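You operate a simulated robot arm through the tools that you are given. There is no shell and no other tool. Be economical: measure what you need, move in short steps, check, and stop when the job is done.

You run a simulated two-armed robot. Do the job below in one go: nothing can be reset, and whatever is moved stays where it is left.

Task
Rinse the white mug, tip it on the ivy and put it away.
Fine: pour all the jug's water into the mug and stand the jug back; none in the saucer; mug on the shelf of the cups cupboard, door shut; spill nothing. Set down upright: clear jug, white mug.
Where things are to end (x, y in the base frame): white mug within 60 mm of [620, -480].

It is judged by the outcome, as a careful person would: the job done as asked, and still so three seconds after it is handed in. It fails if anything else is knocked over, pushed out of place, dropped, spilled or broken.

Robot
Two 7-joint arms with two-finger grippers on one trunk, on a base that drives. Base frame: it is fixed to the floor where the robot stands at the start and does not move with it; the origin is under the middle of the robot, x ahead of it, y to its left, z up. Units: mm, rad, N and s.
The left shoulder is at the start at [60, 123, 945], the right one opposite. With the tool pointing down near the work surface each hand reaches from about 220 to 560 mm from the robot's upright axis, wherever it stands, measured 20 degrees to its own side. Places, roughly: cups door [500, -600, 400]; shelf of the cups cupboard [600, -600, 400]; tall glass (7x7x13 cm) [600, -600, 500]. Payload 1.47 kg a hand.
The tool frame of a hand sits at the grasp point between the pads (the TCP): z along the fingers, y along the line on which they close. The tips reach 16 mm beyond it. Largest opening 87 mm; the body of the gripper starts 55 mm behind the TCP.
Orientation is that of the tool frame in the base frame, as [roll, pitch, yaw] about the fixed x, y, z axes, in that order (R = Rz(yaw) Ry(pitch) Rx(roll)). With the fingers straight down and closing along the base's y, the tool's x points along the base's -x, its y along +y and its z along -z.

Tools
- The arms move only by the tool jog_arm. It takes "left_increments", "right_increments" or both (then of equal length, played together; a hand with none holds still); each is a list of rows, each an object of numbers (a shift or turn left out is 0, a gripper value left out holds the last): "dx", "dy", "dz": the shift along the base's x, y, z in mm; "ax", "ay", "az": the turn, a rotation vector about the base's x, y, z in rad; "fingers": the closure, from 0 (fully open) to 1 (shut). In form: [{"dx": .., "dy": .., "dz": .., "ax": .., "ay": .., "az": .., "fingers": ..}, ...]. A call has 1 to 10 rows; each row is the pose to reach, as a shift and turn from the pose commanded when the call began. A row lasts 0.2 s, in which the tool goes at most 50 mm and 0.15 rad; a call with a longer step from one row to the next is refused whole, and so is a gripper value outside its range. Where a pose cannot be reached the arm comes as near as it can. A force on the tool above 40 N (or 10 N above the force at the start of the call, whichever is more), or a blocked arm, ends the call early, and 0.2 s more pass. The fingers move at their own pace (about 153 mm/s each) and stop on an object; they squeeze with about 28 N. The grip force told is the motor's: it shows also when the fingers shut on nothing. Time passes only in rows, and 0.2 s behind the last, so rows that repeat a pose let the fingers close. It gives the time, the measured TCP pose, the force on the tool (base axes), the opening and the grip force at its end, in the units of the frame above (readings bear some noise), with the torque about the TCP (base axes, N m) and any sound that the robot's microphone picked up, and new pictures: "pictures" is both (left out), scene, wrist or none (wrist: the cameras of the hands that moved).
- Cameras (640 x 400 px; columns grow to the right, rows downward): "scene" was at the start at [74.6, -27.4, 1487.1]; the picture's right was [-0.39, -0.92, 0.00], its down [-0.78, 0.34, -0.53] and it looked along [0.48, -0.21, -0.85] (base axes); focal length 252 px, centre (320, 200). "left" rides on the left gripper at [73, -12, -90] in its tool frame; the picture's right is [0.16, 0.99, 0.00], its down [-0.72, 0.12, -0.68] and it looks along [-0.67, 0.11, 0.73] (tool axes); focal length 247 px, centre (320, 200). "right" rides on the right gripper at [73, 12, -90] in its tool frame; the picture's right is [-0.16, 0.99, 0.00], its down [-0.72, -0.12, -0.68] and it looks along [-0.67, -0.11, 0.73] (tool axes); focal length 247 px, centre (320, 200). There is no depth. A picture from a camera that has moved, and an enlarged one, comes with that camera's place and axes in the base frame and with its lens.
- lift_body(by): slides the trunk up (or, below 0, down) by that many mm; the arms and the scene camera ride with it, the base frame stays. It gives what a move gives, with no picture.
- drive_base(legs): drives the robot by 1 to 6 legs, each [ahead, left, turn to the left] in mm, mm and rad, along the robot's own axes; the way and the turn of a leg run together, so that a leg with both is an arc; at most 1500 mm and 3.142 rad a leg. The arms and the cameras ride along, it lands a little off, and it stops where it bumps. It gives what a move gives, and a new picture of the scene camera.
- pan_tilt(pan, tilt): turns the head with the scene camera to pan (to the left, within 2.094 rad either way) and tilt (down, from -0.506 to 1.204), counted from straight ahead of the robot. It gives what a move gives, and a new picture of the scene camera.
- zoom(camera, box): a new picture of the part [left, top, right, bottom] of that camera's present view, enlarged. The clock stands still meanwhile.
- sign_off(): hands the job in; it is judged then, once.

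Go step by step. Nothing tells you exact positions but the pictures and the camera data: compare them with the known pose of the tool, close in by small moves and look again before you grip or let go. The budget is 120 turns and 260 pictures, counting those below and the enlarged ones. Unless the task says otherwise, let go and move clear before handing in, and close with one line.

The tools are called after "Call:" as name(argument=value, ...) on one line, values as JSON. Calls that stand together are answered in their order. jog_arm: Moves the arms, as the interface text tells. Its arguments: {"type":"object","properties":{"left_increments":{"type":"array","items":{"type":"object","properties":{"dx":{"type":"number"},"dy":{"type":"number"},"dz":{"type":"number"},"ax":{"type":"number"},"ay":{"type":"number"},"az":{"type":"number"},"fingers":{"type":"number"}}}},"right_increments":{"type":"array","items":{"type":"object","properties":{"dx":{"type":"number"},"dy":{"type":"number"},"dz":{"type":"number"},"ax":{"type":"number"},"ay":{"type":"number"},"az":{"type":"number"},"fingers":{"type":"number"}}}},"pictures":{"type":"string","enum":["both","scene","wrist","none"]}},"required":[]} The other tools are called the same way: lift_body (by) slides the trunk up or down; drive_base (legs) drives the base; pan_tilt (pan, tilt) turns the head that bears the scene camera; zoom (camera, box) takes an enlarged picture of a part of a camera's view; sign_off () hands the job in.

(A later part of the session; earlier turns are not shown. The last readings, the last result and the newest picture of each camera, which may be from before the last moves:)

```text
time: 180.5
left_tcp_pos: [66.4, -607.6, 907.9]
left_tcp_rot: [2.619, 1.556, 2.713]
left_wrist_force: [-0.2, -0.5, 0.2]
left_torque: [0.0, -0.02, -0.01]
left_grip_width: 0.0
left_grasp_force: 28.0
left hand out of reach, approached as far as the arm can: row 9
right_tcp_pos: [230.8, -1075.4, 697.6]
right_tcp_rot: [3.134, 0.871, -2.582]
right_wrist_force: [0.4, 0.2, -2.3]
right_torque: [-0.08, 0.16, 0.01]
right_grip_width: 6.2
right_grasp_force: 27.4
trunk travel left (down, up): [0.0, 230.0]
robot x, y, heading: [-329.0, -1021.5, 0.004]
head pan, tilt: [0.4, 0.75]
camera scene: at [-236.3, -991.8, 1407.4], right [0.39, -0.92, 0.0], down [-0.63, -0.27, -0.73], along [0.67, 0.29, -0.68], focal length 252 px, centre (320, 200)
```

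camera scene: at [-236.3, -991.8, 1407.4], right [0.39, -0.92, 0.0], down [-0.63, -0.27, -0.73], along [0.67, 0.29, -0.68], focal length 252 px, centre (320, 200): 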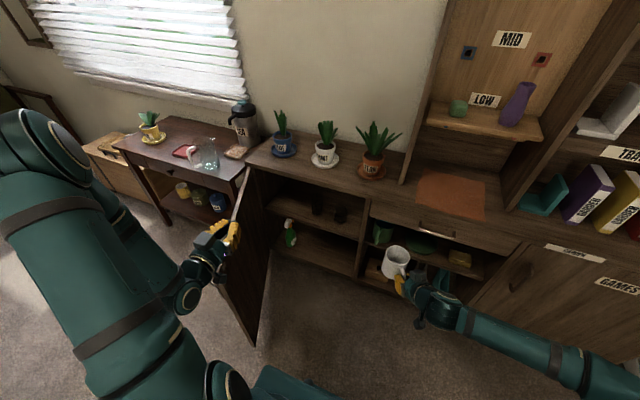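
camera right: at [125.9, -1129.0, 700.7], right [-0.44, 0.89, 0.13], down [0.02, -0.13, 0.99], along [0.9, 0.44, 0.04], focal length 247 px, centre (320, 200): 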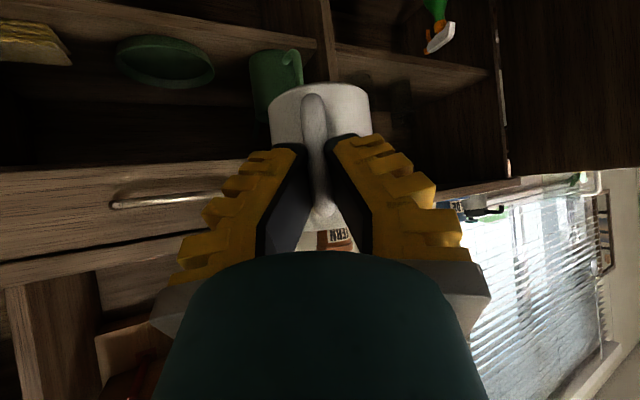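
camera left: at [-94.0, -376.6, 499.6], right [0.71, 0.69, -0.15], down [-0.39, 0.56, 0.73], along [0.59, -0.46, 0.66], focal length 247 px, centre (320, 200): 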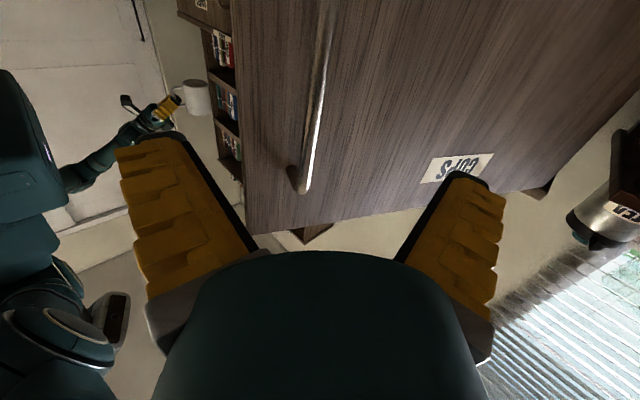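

Call:
jog_arm(left_increments=[{"dz": -35, "dy": -5}, {"dz": -70, "dy": -10}, {"dz": -105, "dy": -10}, {"dz": -140, "dy": -10}, {"dz": -175, "dy": -10}, {"dz": -210, "dy": -10}, {"dz": -245, "dy": -10}, {"dz": -265, "dy": -10}], pictures="scene")

```text
time: 182.3
left_tcp_pos: [65.1, -617.8, 642.1]
left_tcp_rot: [2.665, 1.557, 2.766]
left_wrist_force: [0.2, -0.1, -0.3]
left_torque: [0.02, 0.01, -0.01]
left_grip_width: 0.0
left_grasp_force: 27.9
right_tcp_pos: [230.1, -1075.0, 697.1]
right_tcp_rot: [3.133, 0.87, -2.58]
right_wrist_force: [0.1, -0.2, -3.1]
right_torque: [-0.09, 0.14, 0.0]
right_grip_width: 6.0
right_grasp_force: 27.9
trunk travel left (down, up): [0.0, 230.0]
robot x, y, heading: [-325.2, -1023.3, 0.002]
head pan, tilt: [0.4, 0.75]
camera scene: at [-236.7, -991.8, 1407.4], right [0.39, -0.92, 0.0], down [-0.63, -0.27, -0.73], along [0.67, 0.29, -0.68], focal length 252 px, centre (320, 200)
```

scene: 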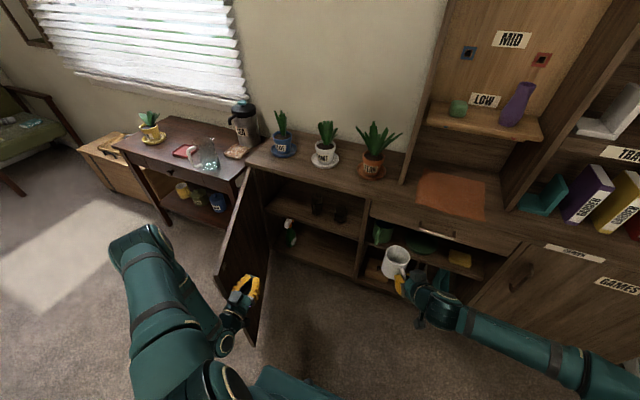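

Hand is on the inner side of the door. Pushing it further open.

Call:
jog_arm(left_increments=[{"dy": 35, "az": 0.05}, {"dy": 70, "az": 0.1}, {"dy": 105, "az": 0.15}, {"dy": 140, "az": 0.2}, {"dy": 165, "az": 0.25}, {"dy": 190, "az": 0.3}, {"dy": 215, "az": 0.35, "dx": -5}, {"dy": 240, "az": 0.4, "dx": -10}, {"dy": 265, "az": 0.45, "dx": -15}, {"dy": 290, "az": 0.5, "dx": -20}], pictures="scene")

```text
time: 184.5
left_tcp_pos: [45.7, -327.2, 641.3]
left_tcp_rot: [2.673, 1.558, -3.013]
left_wrist_force: [-0.1, 0.6, 0.0]
left_torque: [0.03, -0.04, 0.02]
left_grip_width: 0.2
left_grasp_force: 27.9
right_tcp_pos: [229.3, -1074.6, 698.1]
right_tcp_rot: [3.136, 0.871, -2.581]
right_wrist_force: [-0.5, 0.9, -3.7]
right_torque: [-0.07, 0.16, 0.0]
right_grip_width: 6.0
right_grasp_force: 28.2
trunk travel left (down, up): [0.0, 230.0]
robot x, y, heading: [-322.6, -1025.1, 0.001]
head pan, tilt: [0.4, 0.75]
camera scene: at [-236.8, -991.7, 1407.4], right [0.39, -0.92, 0.0], down [-0.63, -0.27, -0.73], along [0.67, 0.29, -0.68], focal length 252 px, centre (320, 200)
```

scene: 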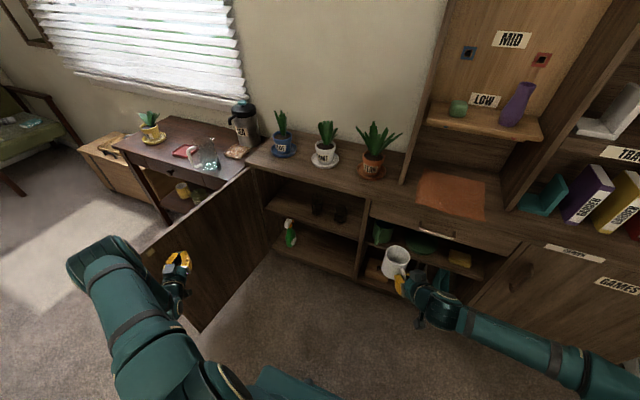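

Call:
drive_base(legs=[[0, 180, 0]])

```text
time: 185.8
left_tcp_pos: [46.4, -275.6, 640.5]
left_tcp_rot: [2.86, 1.559, -2.84]
left_wrist_force: [-6.1, -7.6, 5.8]
left_torque: [0.2, -0.02, 0.18]
left_grip_width: 0.0
left_grasp_force: 27.5
right_tcp_pos: [229.6, -1017.6, 697.2]
right_tcp_rot: [3.131, 0.87, -2.585]
right_wrist_force: [-0.7, 0.3, -2.7]
right_torque: [-0.1, 0.11, 0.0]
right_grip_width: 6.0
right_grasp_force: 28.5
trunk travel left (down, up): [0.0, 230.0]
robot x, y, heading: [-324.5, -967.6, 0.004]
head pan, tilt: [0.4, 0.75]
stopped in leg 1: the force on the tool passed its limit at 69 N (the readings are from after the stop); the commanded pose is now the measured one
camera scene: at [-237.4, -934.6, 1407.4], right [0.39, -0.92, 0.0], down [-0.63, -0.27, -0.73], along [0.67, 0.29, -0.68], focal length 252 px, centre (320, 200)
```

scene: 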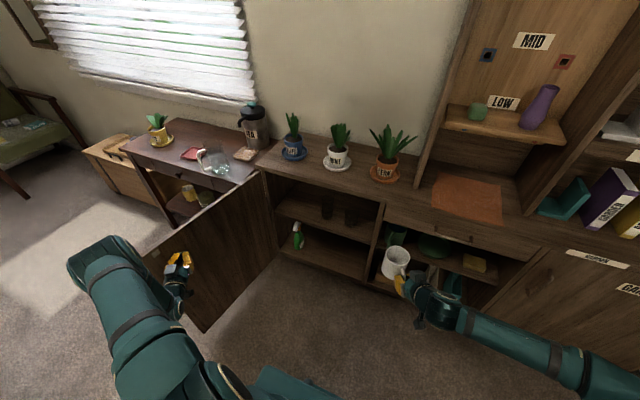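

The door is at its stop (~100°). Raising and folding the left hand while extending the mug hand forward.

Call:
jog_arm(left_increments=[{"dy": -15, "dz": 20}, {"dy": -30, "dz": 55}, {"dy": -45, "dz": 95}, {"dy": -60, "dz": 135}, {"dy": -75, "dz": 175}, {"dy": -90, "dz": 215}, {"dy": -105, "dz": 250}, {"dy": -125, "dz": 280}, {"dy": -150, "dz": 300}, {"dy": -180, "dz": 310}], right_increments=[{"dx": 12}, {"dx": 24}, {"dx": 36, "dz": -5}, {"dx": 48, "dz": -10}, {"dx": 60, "dz": -15, "dy": 5}, {"dx": 72, "dz": -20, "dy": 10}, {"dx": 84, "dz": -30, "dy": 20}, {"dx": 96, "dz": -40, "dy": 30}, {"dx": 108, "dz": -50, "dy": 40}, {"dx": 120, "dz": -60, "dy": 50}], pictures="scene")

```text
time: 188.0
left_tcp_pos: [49.1, -455.2, 949.1]
left_tcp_rot: [2.873, 1.559, -2.825]
left_wrist_force: [-1.2, -0.3, -0.4]
left_torque: [0.03, 0.01, -0.01]
left_grip_width: 0.1
left_grasp_force: 27.9
right_tcp_pos: [286.6, -1051.6, 681.8]
right_tcp_rot: [3.133, 0.87, -2.582]
right_wrist_force: [0.2, 0.7, -2.4]
right_torque: [-0.06, 0.18, 0.03]
right_grip_width: 6.1
right_grasp_force: 27.7
right hand out of reach, approached as far as the arm can: row 1, 2, 3, 4, 5, 6, 7, 8, 9, 10
trunk travel left (down, up): [0.0, 230.0]
robot x, y, heading: [-325.7, -969.3, -0.001]
head pan, tilt: [0.4, 0.75]
camera scene: at [-236.8, -933.7, 1407.4], right [0.39, -0.92, 0.0], down [-0.63, -0.27, -0.73], along [0.67, 0.29, -0.68], focal length 252 px, centre (320, 200)
```

scene: 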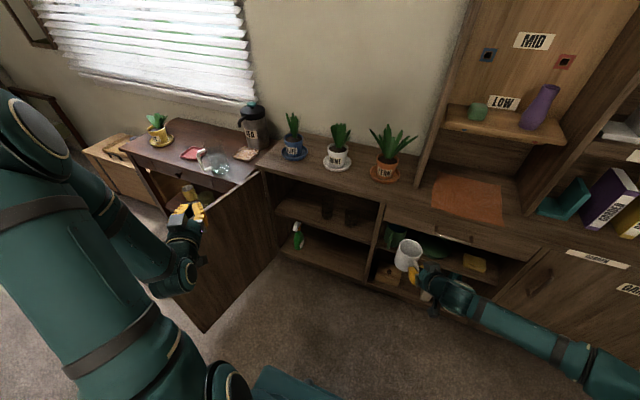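

The right arm reaches best when turned: I'll bring the mug hand to the robot's front-right with the tool straight ahead, then turn the base ~46° left so the arm enters the cupboard diagonally.

Call:
jog_arm(right_increments=[{"dx": 0, "dy": -32, "az": -0.06}, {"dx": 0, "dy": -64, "az": -0.12}, {"dx": -5, "dy": -96, "az": -0.18}, {"dx": -10, "dy": -128, "az": -0.24}, {"dx": -20, "dy": -160, "az": -0.3}, {"dx": -30, "dy": -192, "az": -0.36}, {"dx": -40, "dy": -222, "az": -0.42}, {"dx": -50, "dy": -250, "az": -0.48}, {"dx": -56, "dy": -275, "az": -0.53}, {"dx": -62, "dy": -299, "az": -0.56}], pictures="scene")

```text
time: 190.2
left_tcp_pos: [48.4, -456.4, 949.1]
left_tcp_rot: [2.918, 1.558, -2.784]
left_wrist_force: [0.9, 0.2, 0.1]
left_torque: [0.02, 0.01, -0.01]
left_grip_width: 0.0
left_grasp_force: 28.4
right_tcp_pos: [226.6, -1355.2, 683.8]
right_tcp_rot: [3.132, 0.872, 3.137]
right_wrist_force: [0.2, 0.4, -1.8]
right_torque: [0.0, 0.16, 0.02]
right_grip_width: 6.0
right_grasp_force: 27.9
trunk travel left (down, up): [0.0, 230.0]
robot x, y, heading: [-322.9, -964.2, 0.004]
head pan, tilt: [0.4, 0.75]
camera scene: at [-237.0, -933.6, 1407.4], right [0.39, -0.92, 0.0], down [-0.63, -0.27, -0.73], along [0.67, 0.29, -0.68], focal length 252 px, centre (320, 200)
```

scene: 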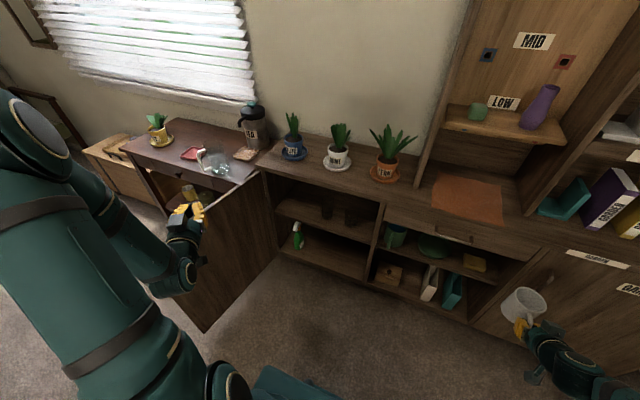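

Reach is fine here. Lowering the mug to near shelf height, then turning the base.

Call:
jog_arm(right_increments=[{"dz": -25}, {"dz": -50}, {"dz": -75}, {"dz": -100}, {"dz": -120}], pictures="none")

Call:
drive_base(legs=[[0, 0, 0.8]])

Call:
pan_tilt(pan=-0.5, tilt=0.75)

```text
time: 191.4
left_tcp_pos: [47.8, -454.6, 949.3]
left_tcp_rot: [2.922, 1.558, -2.776]
left_wrist_force: [0.4, 0.8, -1.1]
left_torque: [0.0, -0.01, 0.02]
left_grip_width: 0.0
left_grasp_force: 28.5
right_tcp_pos: [227.7, -1354.1, 562.7]
right_tcp_rot: [3.134, 0.87, 3.141]
right_wrist_force: [0.3, -0.5, -3.5]
right_torque: [0.02, 0.16, -0.01]
right_grip_width: 6.0
right_grasp_force: 28.4
trunk travel left (down, up): [0.0, 230.0]
robot x, y, heading: [-327.0, -969.9, -0.001]
head pan, tilt: [0.4, 0.75]
```

```text
time: 193.8
left_tcp_pos: [-416.6, -339.2, 948.5]
left_tcp_rot: [2.932, 1.558, -1.989]
left_wrist_force: [-0.5, -0.2, 0.2]
left_torque: [0.01, -0.01, 0.01]
left_grip_width: 0.0
left_grasp_force: 27.8
right_tcp_pos: [341.1, -855.1, 564.0]
right_tcp_rot: [3.135, 0.872, -2.366]
right_wrist_force: [-0.7, 0.3, -1.8]
right_torque: [-0.13, 0.16, 0.0]
right_grip_width: 6.0
right_grasp_force: 28.2
trunk travel left (down, up): [0.0, 230.0]
robot x, y, heading: [-322.6, -963.2, 0.781]
head pan, tilt: [0.4, 0.75]
camera scene: at [-284.5, -881.9, 1407.4], right [0.92, -0.38, 0.0], down [-0.26, -0.63, -0.73], along [0.28, 0.68, -0.68], focal length 252 px, centre (320, 200)
```

scene: 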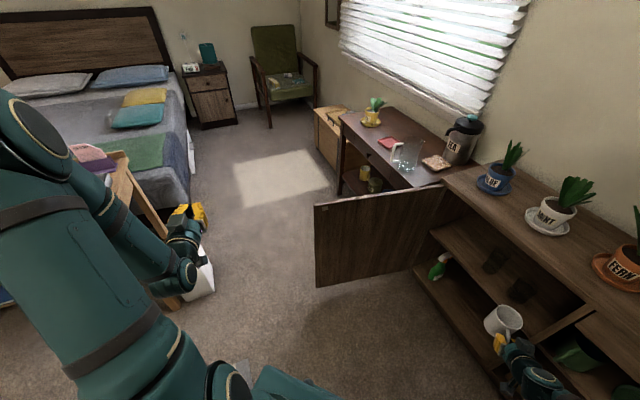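

```text
time: 195.0
left_tcp_pos: [-416.1, -338.7, 948.3]
left_tcp_rot: [2.922, 1.558, -2.0]
left_wrist_force: [-0.9, -1.0, 0.3]
left_torque: [-0.03, 0.03, -0.01]
left_grip_width: 0.1
left_grasp_force: 28.0
right_tcp_pos: [341.1, -855.4, 563.0]
right_tcp_rot: [3.135, 0.872, -2.365]
right_wrist_force: [-0.3, 0.0, -2.0]
right_torque: [-0.12, 0.11, 0.01]
right_grip_width: 6.0
right_grasp_force: 28.3
trunk travel left (down, up): [0.0, 230.0]
robot x, y, heading: [-325.0, -968.5, 0.778]
head pan, tilt: [-0.499, 0.75]
camera scene: at [-236.4, -935.6, 1407.4], right [0.28, -0.96, 0.0], down [-0.66, -0.19, -0.73], along [0.7, 0.2, -0.68], focal length 252 px, centre (320, 200)
```

scene: 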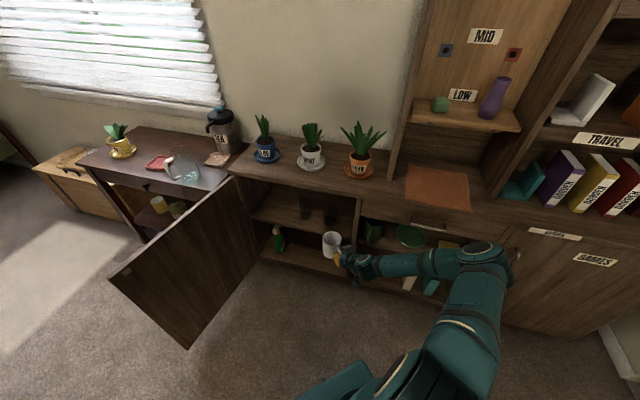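

Call:
zoom(camera="scene", box=[230, 160, 370, 280])

Call:
zoom(camera="right", box=[0, 0, 640, 400])

```text
3.33 times, centred on (300, 220) of scene
camera zoom: at [-236.4, -935.6, 1407.4], right [0.28, -0.96, 0.0], down [-0.66, -0.19, -0.73], along [0.7, 0.2, -0.68], focal length 840 px, centre (387, 133)
```

zoom: 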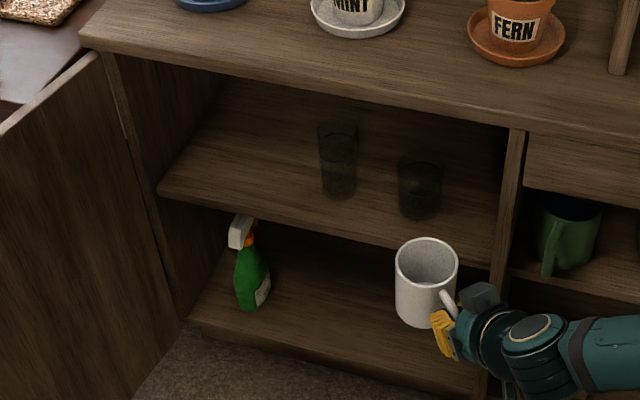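

```text
1.00 times, centred on (320, 200) of right (not enlarged: the box is as wide or as high as the picture)
camera zoom: at [250.5, -929.3, 566.5], right [-0.62, 0.77, 0.13], down [0.05, -0.12, 0.99], along [0.78, 0.62, 0.04], focal length 247 px, centre (320, 200)
```

zoom: 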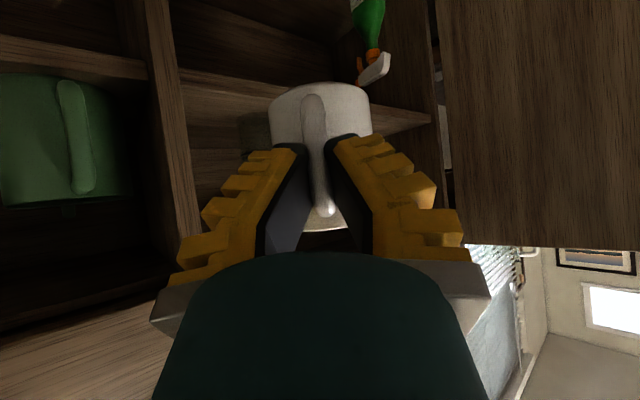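

Shelf top ≈ z 440, tall glass ≈ [600,-620], short glass ≈ [602,-749]. Driving so that the mug is just outside the opening.

Call:
drive_base(legs=[[120, 52, 0], [120, 52, 0]])

Call:
zoom(camera="scene", box=[200, 160, 400, 310])

Call:
zoom(camera="right", box=[0, 0, 640, 400])

```text
time: 197.2
left_tcp_pos: [-324.3, -100.1, 948.6]
left_tcp_rot: [2.929, 1.556, -1.987]
left_wrist_force: [0.2, 0.3, 0.5]
left_torque: [-0.02, -0.03, 0.02]
left_grip_width: 0.2
left_grasp_force: 28.0
right_tcp_pos: [435.7, -612.4, 564.0]
right_tcp_rot: [3.136, 0.869, -2.361]
right_wrist_force: [0.1, -0.1, -2.8]
right_torque: [-0.17, 0.13, 0.01]
right_grip_width: 5.9
right_grasp_force: 28.2
trunk travel left (down, up): [0.0, 230.0]
robot x, y, heading: [-231.4, -720.6, 0.781]
head pan, tilt: [-0.499, 0.75]
camera scene: at [-141.9, -694.4, 1407.3], right [0.28, -0.96, 0.0], down [-0.66, -0.19, -0.73], along [0.7, 0.2, -0.68], focal length 252 px, centre (320, 200)
```

scene: 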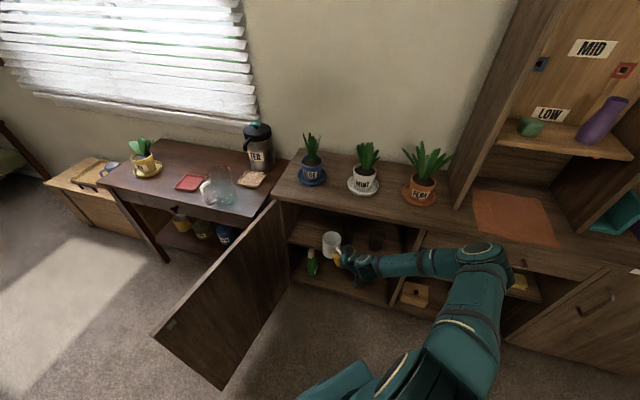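

```text
2.67 times, centred on (300, 235) of scene
camera zoom: at [-141.9, -694.4, 1407.3], right [0.28, -0.96, 0.0], down [-0.66, -0.19, -0.73], along [0.7, 0.2, -0.68], focal length 672 px, centre (373, 107)
```

zoom: 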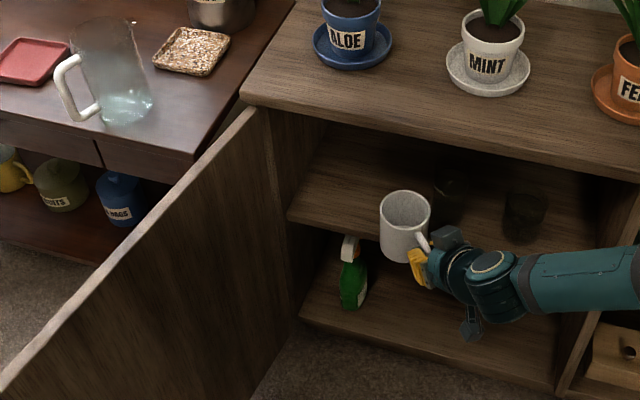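

```text
1.00 times, centred on (320, 200) of right (not enlarged: the box is as wide or as high as the picture)
camera zoom: at [344.8, -687.2, 566.3], right [-0.63, 0.77, 0.13], down [0.05, -0.12, 0.99], along [0.78, 0.63, 0.04], focal length 247 px, centre (320, 200)
```

zoom: 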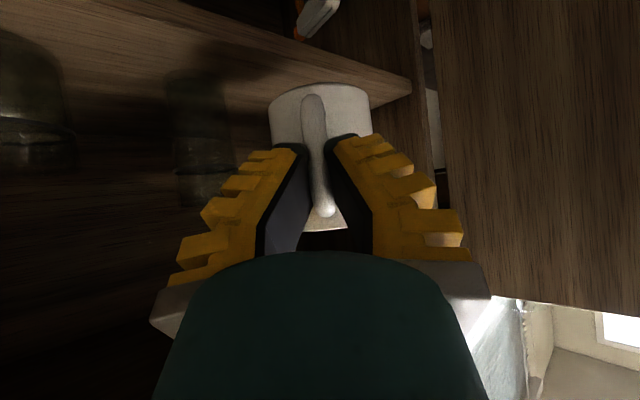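

Clear path into the left part of the shelf. Moving the mug in.

Call:
jog_arm(right_increments=[{"dx": 20, "dy": 20, "dz": -4}, {"dx": 42, "dy": 40, "dz": -8}, {"dx": 65, "dy": 60, "dz": -12}, {"dx": 88, "dy": 78, "dz": -15}, {"dx": 110, "dy": 95, "dz": -18}, {"dx": 130, "dy": 109, "dz": -20}], pictures="both")

Call:
zoom(camera="scene", box=[270, 170, 390, 270])

```text
time: 198.6
left_tcp_pos: [-324.2, -98.5, 947.0]
left_tcp_rot: [2.983, 1.557, -1.933]
left_wrist_force: [-1.0, 0.6, 0.4]
left_torque: [0.02, -0.01, -0.01]
left_grip_width: 0.2
left_grasp_force: 28.3
right_tcp_pos: [552.0, -512.6, 566.5]
right_tcp_rot: [3.135, 0.868, -2.361]
right_wrist_force: [-0.9, -0.6, -4.7]
right_torque: [-0.06, 0.07, -0.02]
right_grip_width: 6.1
right_grasp_force: 27.9
right hand out of reach, approached as far as the arm can: row 5, 6
trunk travel left (down, up): [0.0, 230.0]
robot x, y, heading: [-232.5, -722.9, 0.783]
head pan, tilt: [-0.499, 0.75]
camera scene: at [-142.5, -693.2, 1407.5], right [0.28, -0.96, 0.0], down [-0.65, -0.19, -0.73], along [0.7, 0.2, -0.68], focal length 252 px, centre (320, 200)
camera right: at [462.0, -588.4, 570.2], right [-0.63, 0.77, 0.13], down [0.05, -0.12, 0.99], along [0.78, 0.63, 0.04], focal length 247 px, centre (320, 200)
```

scene: 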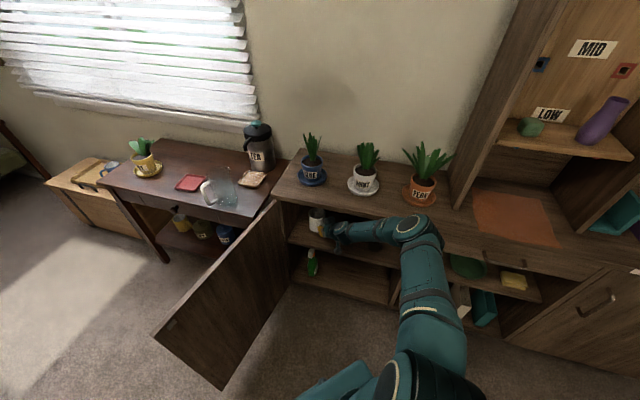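
right: 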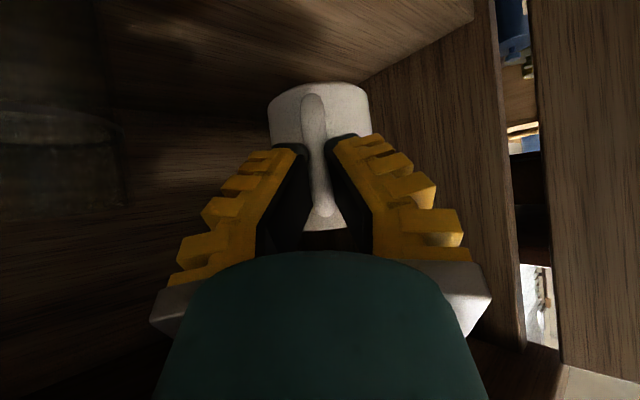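

```text
4.00 times, centred on (330, 220) of scene
camera zoom: at [-142.5, -693.2, 1407.5], right [0.28, -0.96, 0.0], down [-0.65, -0.19, -0.73], along [0.7, 0.2, -0.68], focal length 1008 px, centre (280, 120)
```

zoom: 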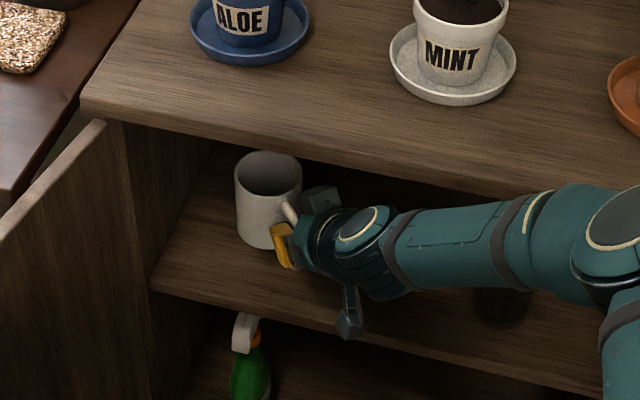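

The mug is over the shelf at about [596,-469], near the target. A small drive forward for reach, then lower.

Call:
drive_base(legs=[[25, -8, 0]])

Call:
jog_arm(right_increments=[{"dz": -12}, {"dz": -24}, {"dz": -36}, {"dz": -45}], pictures="wrist")

Call:
zoom(camera="scene", box=[270, 170, 390, 270])

```text
time: 199.4
left_tcp_pos: [-300.0, -86.9, 949.4]
left_tcp_rot: [2.88, 1.558, -2.04]
left_wrist_force: [0.4, 0.5, 0.8]
left_torque: [-0.01, 0.01, 0.01]
left_grip_width: 0.0
left_grasp_force: 28.7
right_tcp_pos: [576.8, -503.1, 567.5]
right_tcp_rot: [3.132, 0.868, -2.363]
right_wrist_force: [1.2, 0.4, -2.3]
right_torque: [-0.13, 0.15, -0.04]
right_grip_width: 5.9
right_grasp_force: 27.6
trunk travel left (down, up): [0.0, 230.0]
robot x, y, heading: [-207.1, -716.2, 0.782]
head pan, tilt: [-0.499, 0.75]
camera scene: at [-117.9, -683.0, 1407.3], right [0.28, -0.96, 0.0], down [-0.66, -0.19, -0.73], along [0.7, 0.2, -0.68], focal length 252 px, centre (320, 200)
```

scene: 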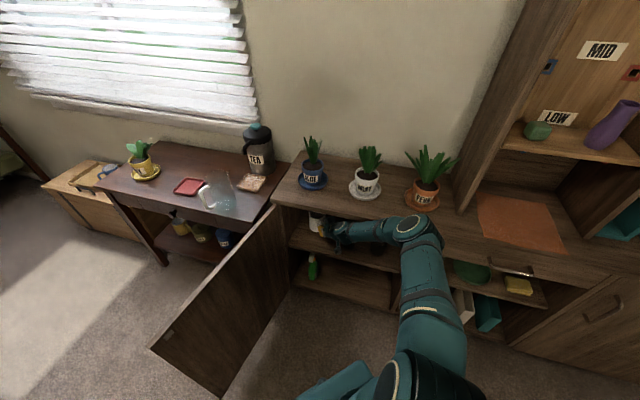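

```text
time: 200.4
left_tcp_pos: [-301.1, -88.2, 948.1]
left_tcp_rot: [2.92, 1.558, -2.0]
left_wrist_force: [0.6, -0.4, -0.9]
left_torque: [0.0, 0.03, 0.01]
left_grip_width: 0.0
left_grasp_force: 28.5
right_tcp_pos: [573.6, -502.7, 564.4]
right_tcp_rot: [3.133, 0.871, -2.364]
right_wrist_force: [0.2, 0.5, -1.8]
right_torque: [-0.15, 0.1, 0.01]
right_grip_width: 5.9
right_grasp_force: 28.8
right hand out of reach, approached as far as the arm can: row 1, 2, 3, 4
trunk travel left (down, up): [0.0, 230.0]
robot x, y, heading: [-204.9, -711.4, 0.785]
head pan, tilt: [-0.499, 0.75]
camera right: at [483.1, -577.0, 567.7], right [-0.63, 0.77, 0.13], down [0.05, -0.12, 0.99], along [0.78, 0.63, 0.04], focal length 247 px, centre (320, 200)
```

right: 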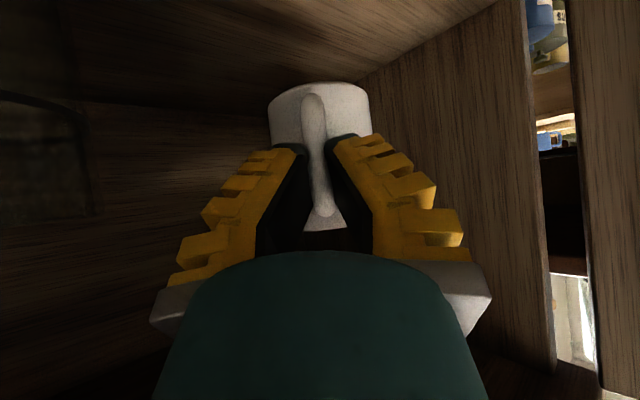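

```text
4.00 times, centred on (330, 220) of scene
camera zoom: at [-118.9, -683.4, 1407.4], right [0.28, -0.96, 0.0], down [-0.65, -0.19, -0.73], along [0.7, 0.2, -0.68], focal length 1008 px, centre (280, 120)
```

zoom: 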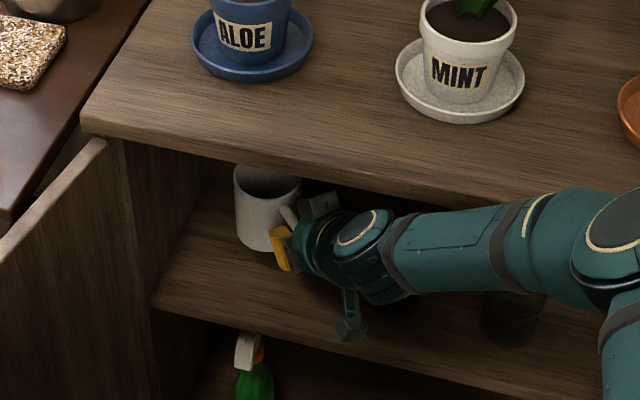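

The arm is at its limit for lowering here. I'll draw the mug back 90 mm along the same line, bring the base 90 mm closer, and then lower with a more bent arm.

Call:
jog_arm(right_increments=[{"dx": -16, "dy": -16}, {"dx": -32, "dy": -32}, {"dx": -48, "dy": -48}, {"dx": -66, "dy": -66}], pictures="none")

Call:
drive_base(legs=[[45, 0, 0], [45, 0, 0]])

Call:
jog_arm(right_increments=[{"dz": -10}, {"dz": -20}, {"dz": -30}, {"dz": -38}], pictures="wrist")

Call:
zoom(camera="scene", box=[250, 170, 410, 290])

```text
time: 201.4
left_tcp_pos: [-300.8, -89.0, 949.2]
left_tcp_rot: [2.914, 1.558, -2.004]
left_wrist_force: [0.5, -0.8, 0.0]
left_torque: [0.01, -0.01, -0.02]
left_grip_width: 0.1
left_grasp_force: 28.5
right_tcp_pos: [507.3, -567.2, 566.1]
right_tcp_rot: [3.134, 0.872, -2.364]
right_wrist_force: [-0.6, 0.1, -2.5]
right_torque: [-0.14, 0.1, -0.01]
right_grip_width: 6.0
right_grasp_force: 28.0
trunk travel left (down, up): [0.0, 230.0]
robot x, y, heading: [-207.5, -714.6, 0.78]
head pan, tilt: [-0.499, 0.75]
```

```text
time: 202.8
left_tcp_pos: [-237.1, -26.0, 949.2]
left_tcp_rot: [2.904, 1.559, -2.017]
left_wrist_force: [0.9, 0.1, -1.2]
left_torque: [0.01, 0.01, 0.02]
left_grip_width: 0.2
left_grasp_force: 27.7
right_tcp_pos: [569.9, -504.3, 565.7]
right_tcp_rot: [3.132, 0.868, -2.361]
right_wrist_force: [-0.5, -0.6, -2.9]
right_torque: [-0.09, 0.14, -0.02]
right_grip_width: 6.1
right_grasp_force: 27.7
trunk travel left (down, up): [0.0, 230.0]
robot x, y, heading: [-143.4, -652.1, 0.787]
head pan, tilt: [-0.499, 0.75]
camera scene: at [-55.2, -620.0, 1407.3], right [0.28, -0.96, 0.0], down [-0.66, -0.19, -0.73], along [0.7, 0.2, -0.68], focal length 252 px, centre (320, 200)
```

scene: 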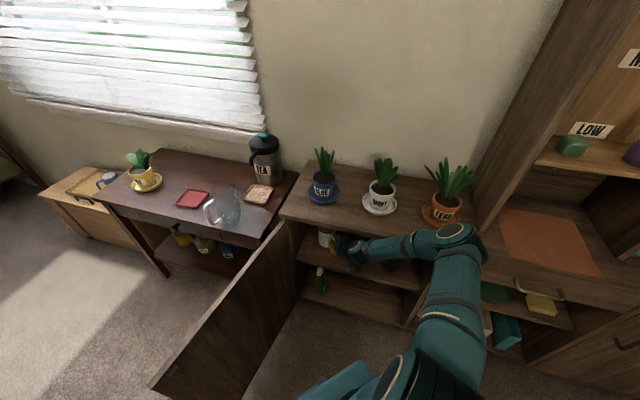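

```text
time: 203.8
left_tcp_pos: [-237.8, -25.4, 948.5]
left_tcp_rot: [2.915, 1.557, -2.001]
left_wrist_force: [0.6, -0.1, 0.8]
left_torque: [0.03, -0.05, -0.01]
left_grip_width: 0.0
left_grasp_force: 28.3
right_tcp_pos: [570.3, -505.6, 527.3]
right_tcp_rot: [3.131, 0.87, -2.363]
right_wrist_force: [-1.6, -0.9, -2.9]
right_torque: [-0.12, 0.12, 0.0]
right_grip_width: 6.0
right_grasp_force: 27.8
trunk travel left (down, up): [0.0, 230.0]
robot x, y, heading: [-143.6, -652.6, 0.787]
head pan, tilt: [-0.499, 0.75]
camera right: at [479.8, -579.5, 530.1], right [-0.63, 0.77, 0.13], down [0.05, -0.12, 0.99], along [0.78, 0.63, 0.04], focal length 247 px, centre (320, 200)
```

right: 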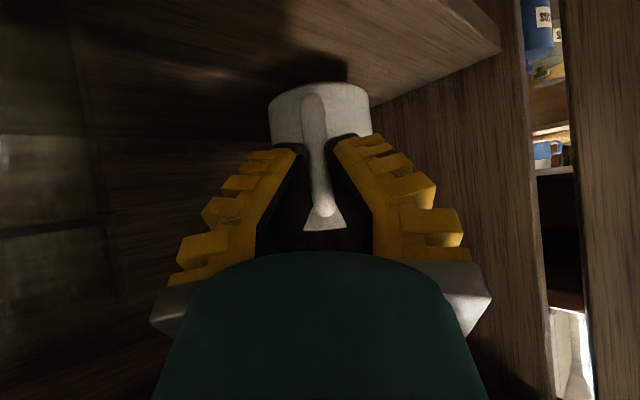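

```text
3.33 times, centred on (330, 230) of scene
camera zoom: at [-55.7, -620.4, 1407.4], right [0.28, -0.96, 0.0], down [-0.65, -0.19, -0.73], along [0.7, 0.2, -0.68], focal length 840 px, centre (287, 100)
```

zoom: 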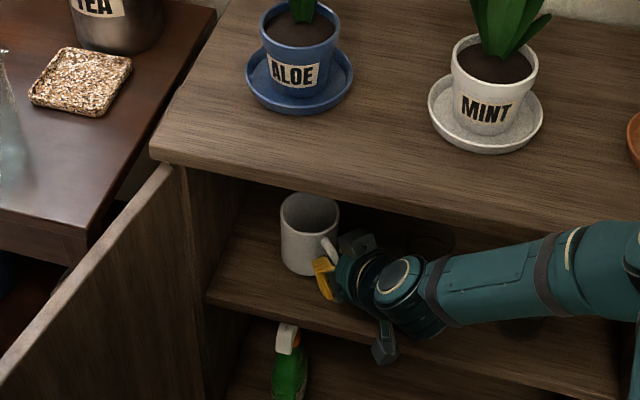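

Lowering works now. Continuing gently until it touches the shelf.

Call:
jog_arm(right_increments=[{"dz": -6}, {"dz": -12}, {"dz": -17}, {"dz": -20}, {"dz": -23}, {"dz": -26}], pictures="none")

Call:
zoom(camera="scene", box=[290, 190, 370, 260])

```text
time: 205.2
left_tcp_pos: [-237.3, -24.6, 948.4]
left_tcp_rot: [2.904, 1.558, -2.015]
left_wrist_force: [-1.3, -0.3, 0.4]
left_torque: [-0.01, 0.03, -0.03]
left_grip_width: 0.1
left_grasp_force: 28.5
right_tcp_pos: [566.5, -512.6, 522.0]
right_tcp_rot: [3.132, 0.869, -2.365]
right_wrist_force: [0.1, -1.3, -2.7]
right_torque: [-0.09, 0.12, 0.01]
right_grip_width: 6.0
right_grasp_force: 27.8
right hand out of reach, approached as far as the arm can: row 1, 2, 3, 4, 5, 6
trunk travel left (down, up): [0.0, 230.0]
robot x, y, heading: [-145.8, -647.6, 0.785]
head pan, tilt: [-0.499, 0.75]
```

```text
5.71 times, centred on (330, 225) of scene
camera zoom: at [-55.8, -621.0, 1407.4], right [0.28, -0.96, 0.0], down [-0.65, -0.19, -0.73], along [0.7, 0.2, -0.68], focal length 1440 px, centre (263, 57)
```

zoom: 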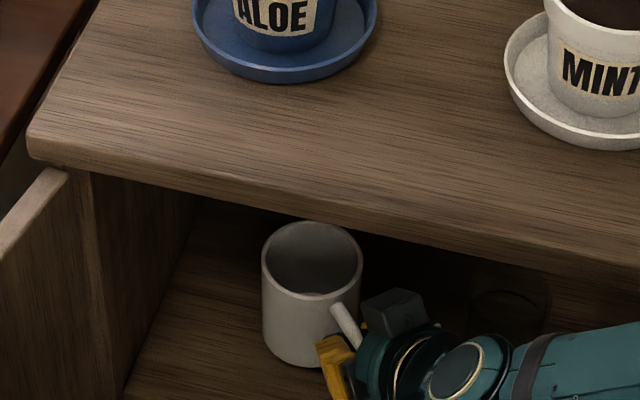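

Call:
jog_arm(right_increments=[{"dx": -16, "dy": -14, "dz": 4}, {"dx": -32, "dy": -28, "dz": 6}, {"dx": -46, "dy": -40, "dz": 6}], pictures="none")

Call:
drive_base(legs=[[35, 0, 0], [35, 0, 0]])

Call:
jog_arm(right_increments=[{"dz": -6}, {"dz": -12}, {"dz": -17}, {"dz": -21}, {"dz": -25}], pictures="none")

Call:
zoom(camera="scene", box=[280, 190, 400, 290])

```text
time: 206.0
left_tcp_pos: [-237.1, -25.8, 949.2]
left_tcp_rot: [2.913, 1.56, -2.005]
left_wrist_force: [0.8, -0.2, -0.8]
left_torque: [0.02, 0.0, -0.04]
left_grip_width: 0.0
left_grasp_force: 28.2
right_tcp_pos: [521.5, -552.3, 529.4]
right_tcp_rot: [3.133, 0.871, -2.365]
right_wrist_force: [-0.3, 0.2, -3.1]
right_torque: [-0.15, 0.13, 0.0]
right_grip_width: 5.9
right_grasp_force: 27.6
trunk travel left (down, up): [0.0, 230.0]
robot x, y, heading: [-142.4, -647.8, 0.782]
head pan, tilt: [-0.499, 0.75]
```

```text
time: 207.3
left_tcp_pos: [-187.8, 23.9, 948.8]
left_tcp_rot: [2.898, 1.558, -2.02]
left_wrist_force: [0.0, 0.9, -0.1]
left_torque: [0.0, 0.01, 0.02]
left_grip_width: 0.1
left_grasp_force: 27.6
right_tcp_pos: [570.9, -501.4, 527.1]
right_tcp_rot: [3.132, 0.871, -2.363]
right_wrist_force: [0.2, -0.2, -2.4]
right_torque: [-0.16, 0.09, -0.01]
right_grip_width: 5.9
right_grasp_force: 28.1
trunk travel left (down, up): [0.0, 230.0]
robot x, y, heading: [-92.2, -601.3, 0.783]
head pan, tilt: [-0.499, 0.75]
camera scene: at [-5.7, -570.7, 1407.3], right [0.28, -0.96, 0.0], down [-0.66, -0.19, -0.73], along [0.7, 0.2, -0.68], focal length 252 px, centre (320, 200)
```

scene: 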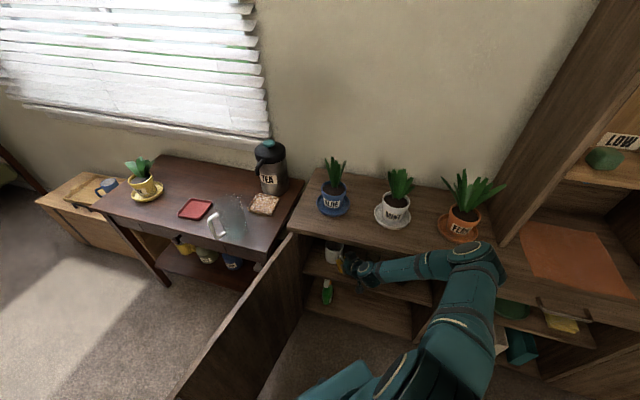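

```text
time: 208.5
left_tcp_pos: [-188.0, 23.9, 948.6]
left_tcp_rot: [2.91, 1.557, -2.007]
left_wrist_force: [-0.2, 0.1, 0.1]
left_torque: [0.0, -0.01, -0.02]
left_grip_width: 0.0
left_grasp_force: 27.4
right_tcp_pos: [569.8, -503.3, 512.0]
right_tcp_rot: [3.133, 0.871, -2.362]
right_wrist_force: [0.0, 0.6, -2.1]
right_torque: [-0.15, 0.17, 0.01]
right_grip_width: 6.1
right_grasp_force: 27.8
right hand out of reach, approached as far as the arm can: row 4, 5
trunk travel left (down, up): [0.0, 230.0]
robot x, y, heading: [-94.9, -600.6, 0.784]
head pan, tilt: [-0.499, 0.75]
```

```text
4.00 times, centred on (340, 240) of scene
camera zoom: at [-6.2, -571.2, 1407.4], right [0.28, -0.96, 0.0], down [-0.65, -0.19, -0.73], along [0.7, 0.2, -0.68], focal length 1008 px, centre (240, 40)
```

zoom: 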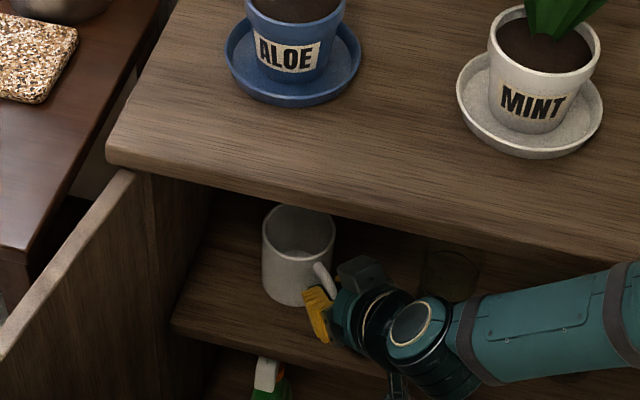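

Call:
jog_arm(right_increments=[{"az": 0.05}, {"az": 0.1}, {"az": 0.15, "dz": -3}, {"az": 0.18, "dz": -7}, {"az": 0.18, "dz": -11}, {"az": 0.18, "dz": -15}, {"az": 0.18, "dz": -19}], pictures="none")

Call:
zoom(camera="scene", box=[280, 190, 400, 290])

```text
time: 210.1
left_tcp_pos: [-189.0, 24.9, 948.6]
left_tcp_rot: [2.942, 1.56, -1.979]
left_wrist_force: [-0.5, 0.3, -0.6]
left_torque: [-0.04, 0.03, -0.04]
left_grip_width: 0.1
left_grasp_force: 27.7
right_tcp_pos: [568.4, -504.1, 505.6]
right_tcp_rot: [3.133, 0.869, -2.184]
right_wrist_force: [1.2, 1.8, 2.0]
right_torque: [0.14, -0.14, -0.05]
right_grip_width: 5.8
right_grasp_force: 27.8
right hand out of reach, approached as far as the arm can: row 5, 6, 7
trunk travel left (down, up): [0.0, 230.0]
robot x, y, heading: [-93.8, -602.3, 0.784]
head pan, tilt: [-0.499, 0.75]
```

```text
4.00 times, centred on (340, 240) of scene
camera zoom: at [-6.9, -571.4, 1407.4], right [0.28, -0.96, 0.0], down [-0.65, -0.19, -0.73], along [0.7, 0.2, -0.68], focal length 1008 px, centre (240, 40)
```

zoom: 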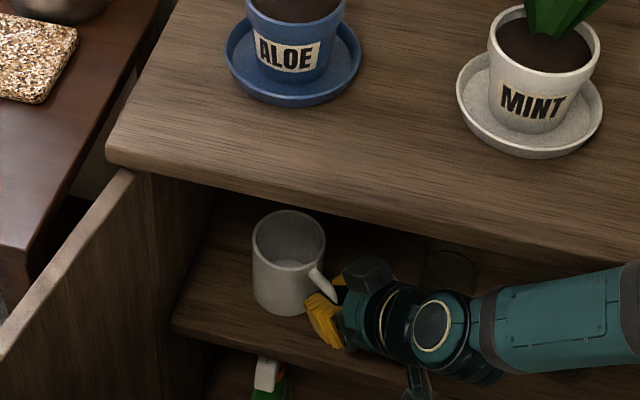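

Contact is felt: the mug rests on the shelf at about [608,-452]. Releasing and checking before withdrawing.

Call:
jog_arm(right_increments=[{"fingers": 0.9}, {"fingers": 0.7}, {"fingers": 0.4}, {"fingers": 0.0}, {"fingers": 0.0}], pictures="wrist")

Call:
zoom(camera="scene", box=[280, 190, 400, 290])

```text
time: 211.3
left_tcp_pos: [-188.4, 23.2, 947.7]
left_tcp_rot: [2.955, 1.558, -1.961]
left_wrist_force: [0.2, -0.1, -0.3]
left_torque: [0.0, -0.01, -0.01]
left_grip_width: 0.0
left_grasp_force: 28.3
right_tcp_pos: [569.0, -504.2, 506.0]
right_tcp_rot: [3.131, 0.871, -2.184]
right_wrist_force: [0.1, 0.7, -0.6]
right_torque: [0.0, 0.01, 0.01]
right_grip_width: 87.0
right_grasp_force: 0.1
trunk travel left (down, up): [0.0, 230.0]
robot x, y, heading: [-97.3, -601.7, 0.787]
head pan, tilt: [-0.499, 0.75]
camera right: at [493.0, -594.0, 509.0], right [-0.75, 0.65, 0.13], down [0.07, -0.11, 0.99], along [0.65, 0.76, 0.04], focal length 247 px, centre (320, 200)
```

right: 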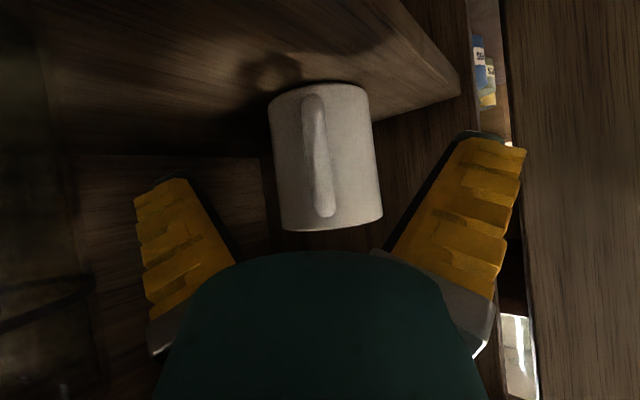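

```text
4.00 times, centred on (340, 240) of scene
camera zoom: at [-7.1, -571.3, 1407.4], right [0.28, -0.96, 0.0], down [-0.65, -0.19, -0.73], along [0.7, 0.2, -0.68], focal length 1008 px, centre (240, 40)
```

zoom: 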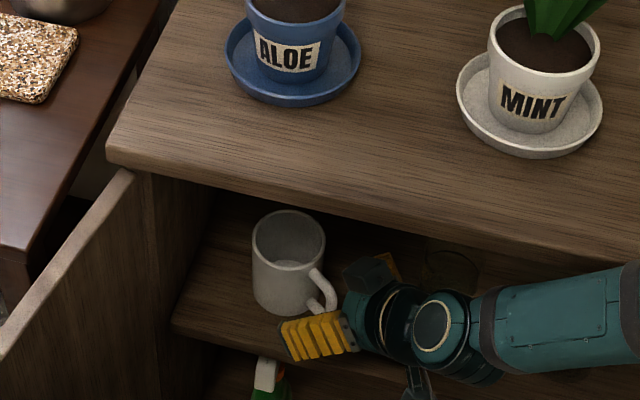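

The mug stands upright on the shelf. Withdrawing: first back along the tool, then straight out, keeping clear of the glass.

Call:
jog_arm(right_increments=[{"dx": -7, "dy": -11, "dz": 10}, {"dx": -15, "dy": -22, "dz": 20}, {"dx": -20, "dy": -27, "dz": 25}, {"dx": -40, "dy": -27, "dz": 25}, {"dx": -65, "dy": -27, "dz": 25}, {"dx": -90, "dy": -30, "dz": 25}, {"dx": -115, "dy": -35, "dz": 25}], pictures="both")

Call:
zoom(camera="scene", box=[270, 190, 430, 310])

```text
time: 212.9
left_tcp_pos: [-188.2, 23.0, 949.1]
left_tcp_rot: [2.932, 1.561, -1.989]
left_wrist_force: [-0.1, -0.7, 0.1]
left_torque: [0.0, 0.0, 0.04]
left_grip_width: 0.0
left_grasp_force: 28.2
right_tcp_pos: [454.2, -540.6, 531.5]
right_tcp_rot: [3.135, 0.872, -2.181]
right_wrist_force: [0.2, 0.0, -0.6]
right_torque: [-0.03, 0.01, 0.02]
right_grip_width: 87.1
right_grasp_force: 0.0
trunk travel left (down, up): [0.0, 230.0]
robot x, y, heading: [-93.6, -603.5, 0.784]
head pan, tilt: [-0.499, 0.75]
camera scene: at [-6.6, -571.4, 1407.5], right [0.28, -0.96, 0.0], down [-0.65, -0.19, -0.73], along [0.7, 0.2, -0.68], focal length 252 px, centre (320, 200)
camera right: at [379.5, -629.7, 534.1], right [-0.75, 0.65, 0.13], down [0.07, -0.11, 0.99], along [0.65, 0.76, 0.04], focal length 247 px, centre (320, 200)
```

scene: 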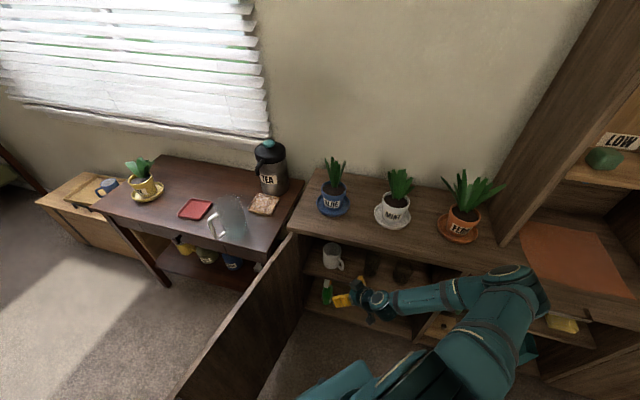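
right: 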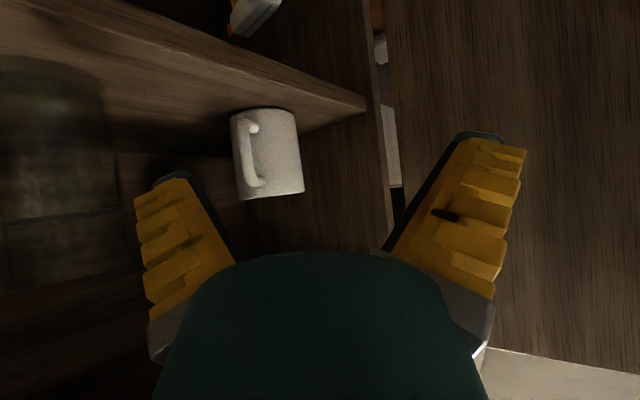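

```text
3.33 times, centred on (350, 250) of scene
camera zoom: at [-6.6, -571.4, 1407.5], right [0.28, -0.96, 0.0], down [-0.65, -0.19, -0.73], along [0.7, 0.2, -0.68], focal length 840 px, centre (220, 33)
```

zoom: 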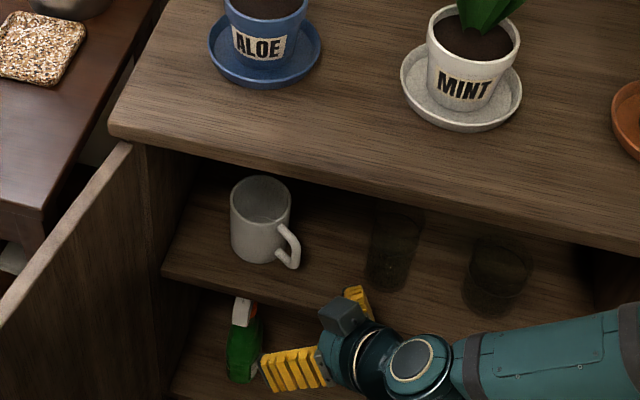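

The mug is on the shelf ~35 mm from the target point, glasses untouched. Now back away, square up, and prepare to close the door with the left hand.

Call:
drive_base(legs=[[-260, 0, 0], [0, 0, -0.784]])

Call:
pan_tilt(pan=0.3, tilt=0.8)

```text
time: 216.8
left_tcp_pos: [94.3, -279.4, 949.8]
left_tcp_rot: [2.918, 1.56, -2.782]
left_wrist_force: [-0.3, 0.0, -0.3]
left_torque: [-0.03, 0.02, -0.01]
left_grip_width: 0.1
left_grasp_force: 27.6
right_tcp_pos: [151.2, -1132.6, 531.3]
right_tcp_rot: [3.134, 0.871, -2.966]
right_wrist_force: [-0.1, 0.8, -0.3]
right_torque: [0.0, 0.02, -0.01]
right_grip_width: 86.8
right_grasp_force: 0.1
trunk travel left (down, up): [0.0, 230.0]
robot x, y, heading: [-278.5, -788.6, -0.0]
head pan, tilt: [-0.499, 0.75]
camera scene: at [-197.2, -827.6, 1407.4], right [-0.48, -0.88, 0.0], down [-0.6, 0.33, -0.73], along [0.64, -0.35, -0.68], focal length 252 px, centre (320, 200)
```

scene: 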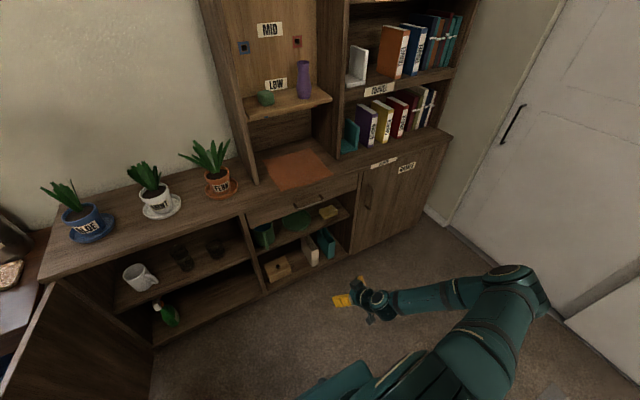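

```text
time: 218.0
left_tcp_pos: [93.2, -278.3, 949.0]
left_tcp_rot: [2.921, 1.558, -2.781]
left_wrist_force: [0.1, -0.3, -0.8]
left_torque: [0.0, 0.01, 0.04]
left_grip_width: 0.0
left_grasp_force: 27.9
right_tcp_pos: [151.4, -1131.5, 530.8]
right_tcp_rot: [3.132, 0.872, -2.967]
right_wrist_force: [0.1, 0.3, 0.8]
right_torque: [0.0, 0.03, -0.03]
right_grip_width: 87.0
right_grasp_force: 0.0
trunk travel left (down, up): [0.0, 230.0]
robot x, y, heading: [-279.0, -786.6, 0.002]
head pan, tilt: [0.3, 0.799]
camera scene: at [-192.9, -764.0, 1403.4], right [0.29, -0.96, 0.0], down [-0.69, -0.21, -0.7], along [0.67, 0.21, -0.72], focal length 252 px, centre (320, 200)
```

scene: 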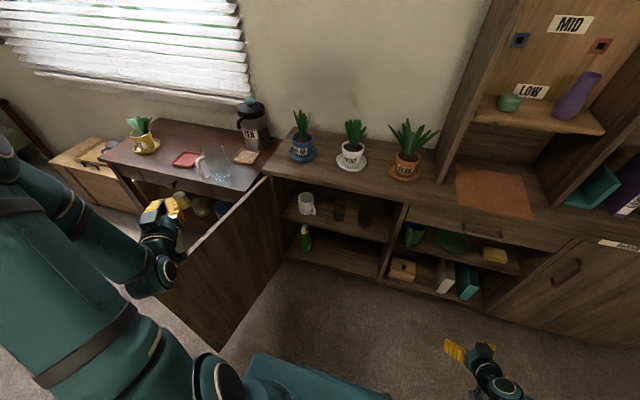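

Call:
jog_arm(left_increments=[{"dy": 25, "dx": -5}, {"dy": 50, "dx": -10}, {"dy": 75, "dx": -15}, {"dy": 100, "dx": -20}, {"dy": 125, "dx": -25}, {"dy": 125, "dx": -25, "dz": -40}, {"dy": 125, "dx": -25, "dz": -80}, {"dy": 125, "dx": -25, "dz": -120}], pictures="scene")

```text
time: 219.8
left_tcp_pos: [68.7, -153.1, 829.9]
left_tcp_rot: [2.861, 1.562, -2.844]
left_wrist_force: [-0.2, 0.5, 2.3]
left_torque: [-0.15, 0.18, 0.02]
left_grip_width: 0.4
left_grasp_force: 28.1
right_tcp_pos: [152.8, -1132.1, 531.6]
right_tcp_rot: [3.133, 0.871, -2.969]
right_wrist_force: [-0.3, 0.5, -0.4]
right_torque: [0.0, -0.02, 0.01]
right_grip_width: 86.9
right_grasp_force: 0.1
trunk travel left (down, up): [0.0, 230.0]
robot x, y, heading: [-279.7, -783.6, -0.002]
head pan, tilt: [0.3, 0.799]
camera scene: at [-193.3, -764.5, 1403.5], right [0.29, -0.96, 0.0], down [-0.68, -0.21, -0.7], along [0.67, 0.21, -0.72], focal length 252 px, centre (320, 200)
```

scene: 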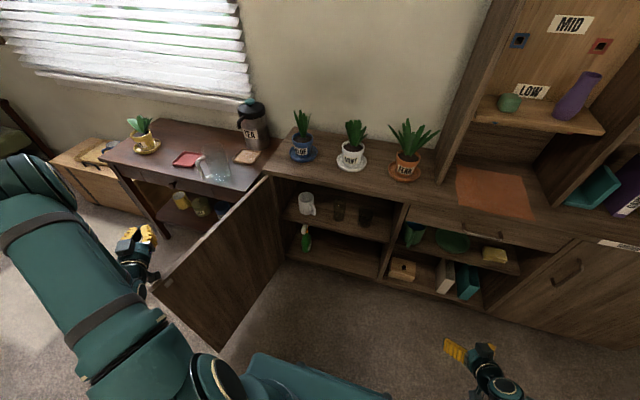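

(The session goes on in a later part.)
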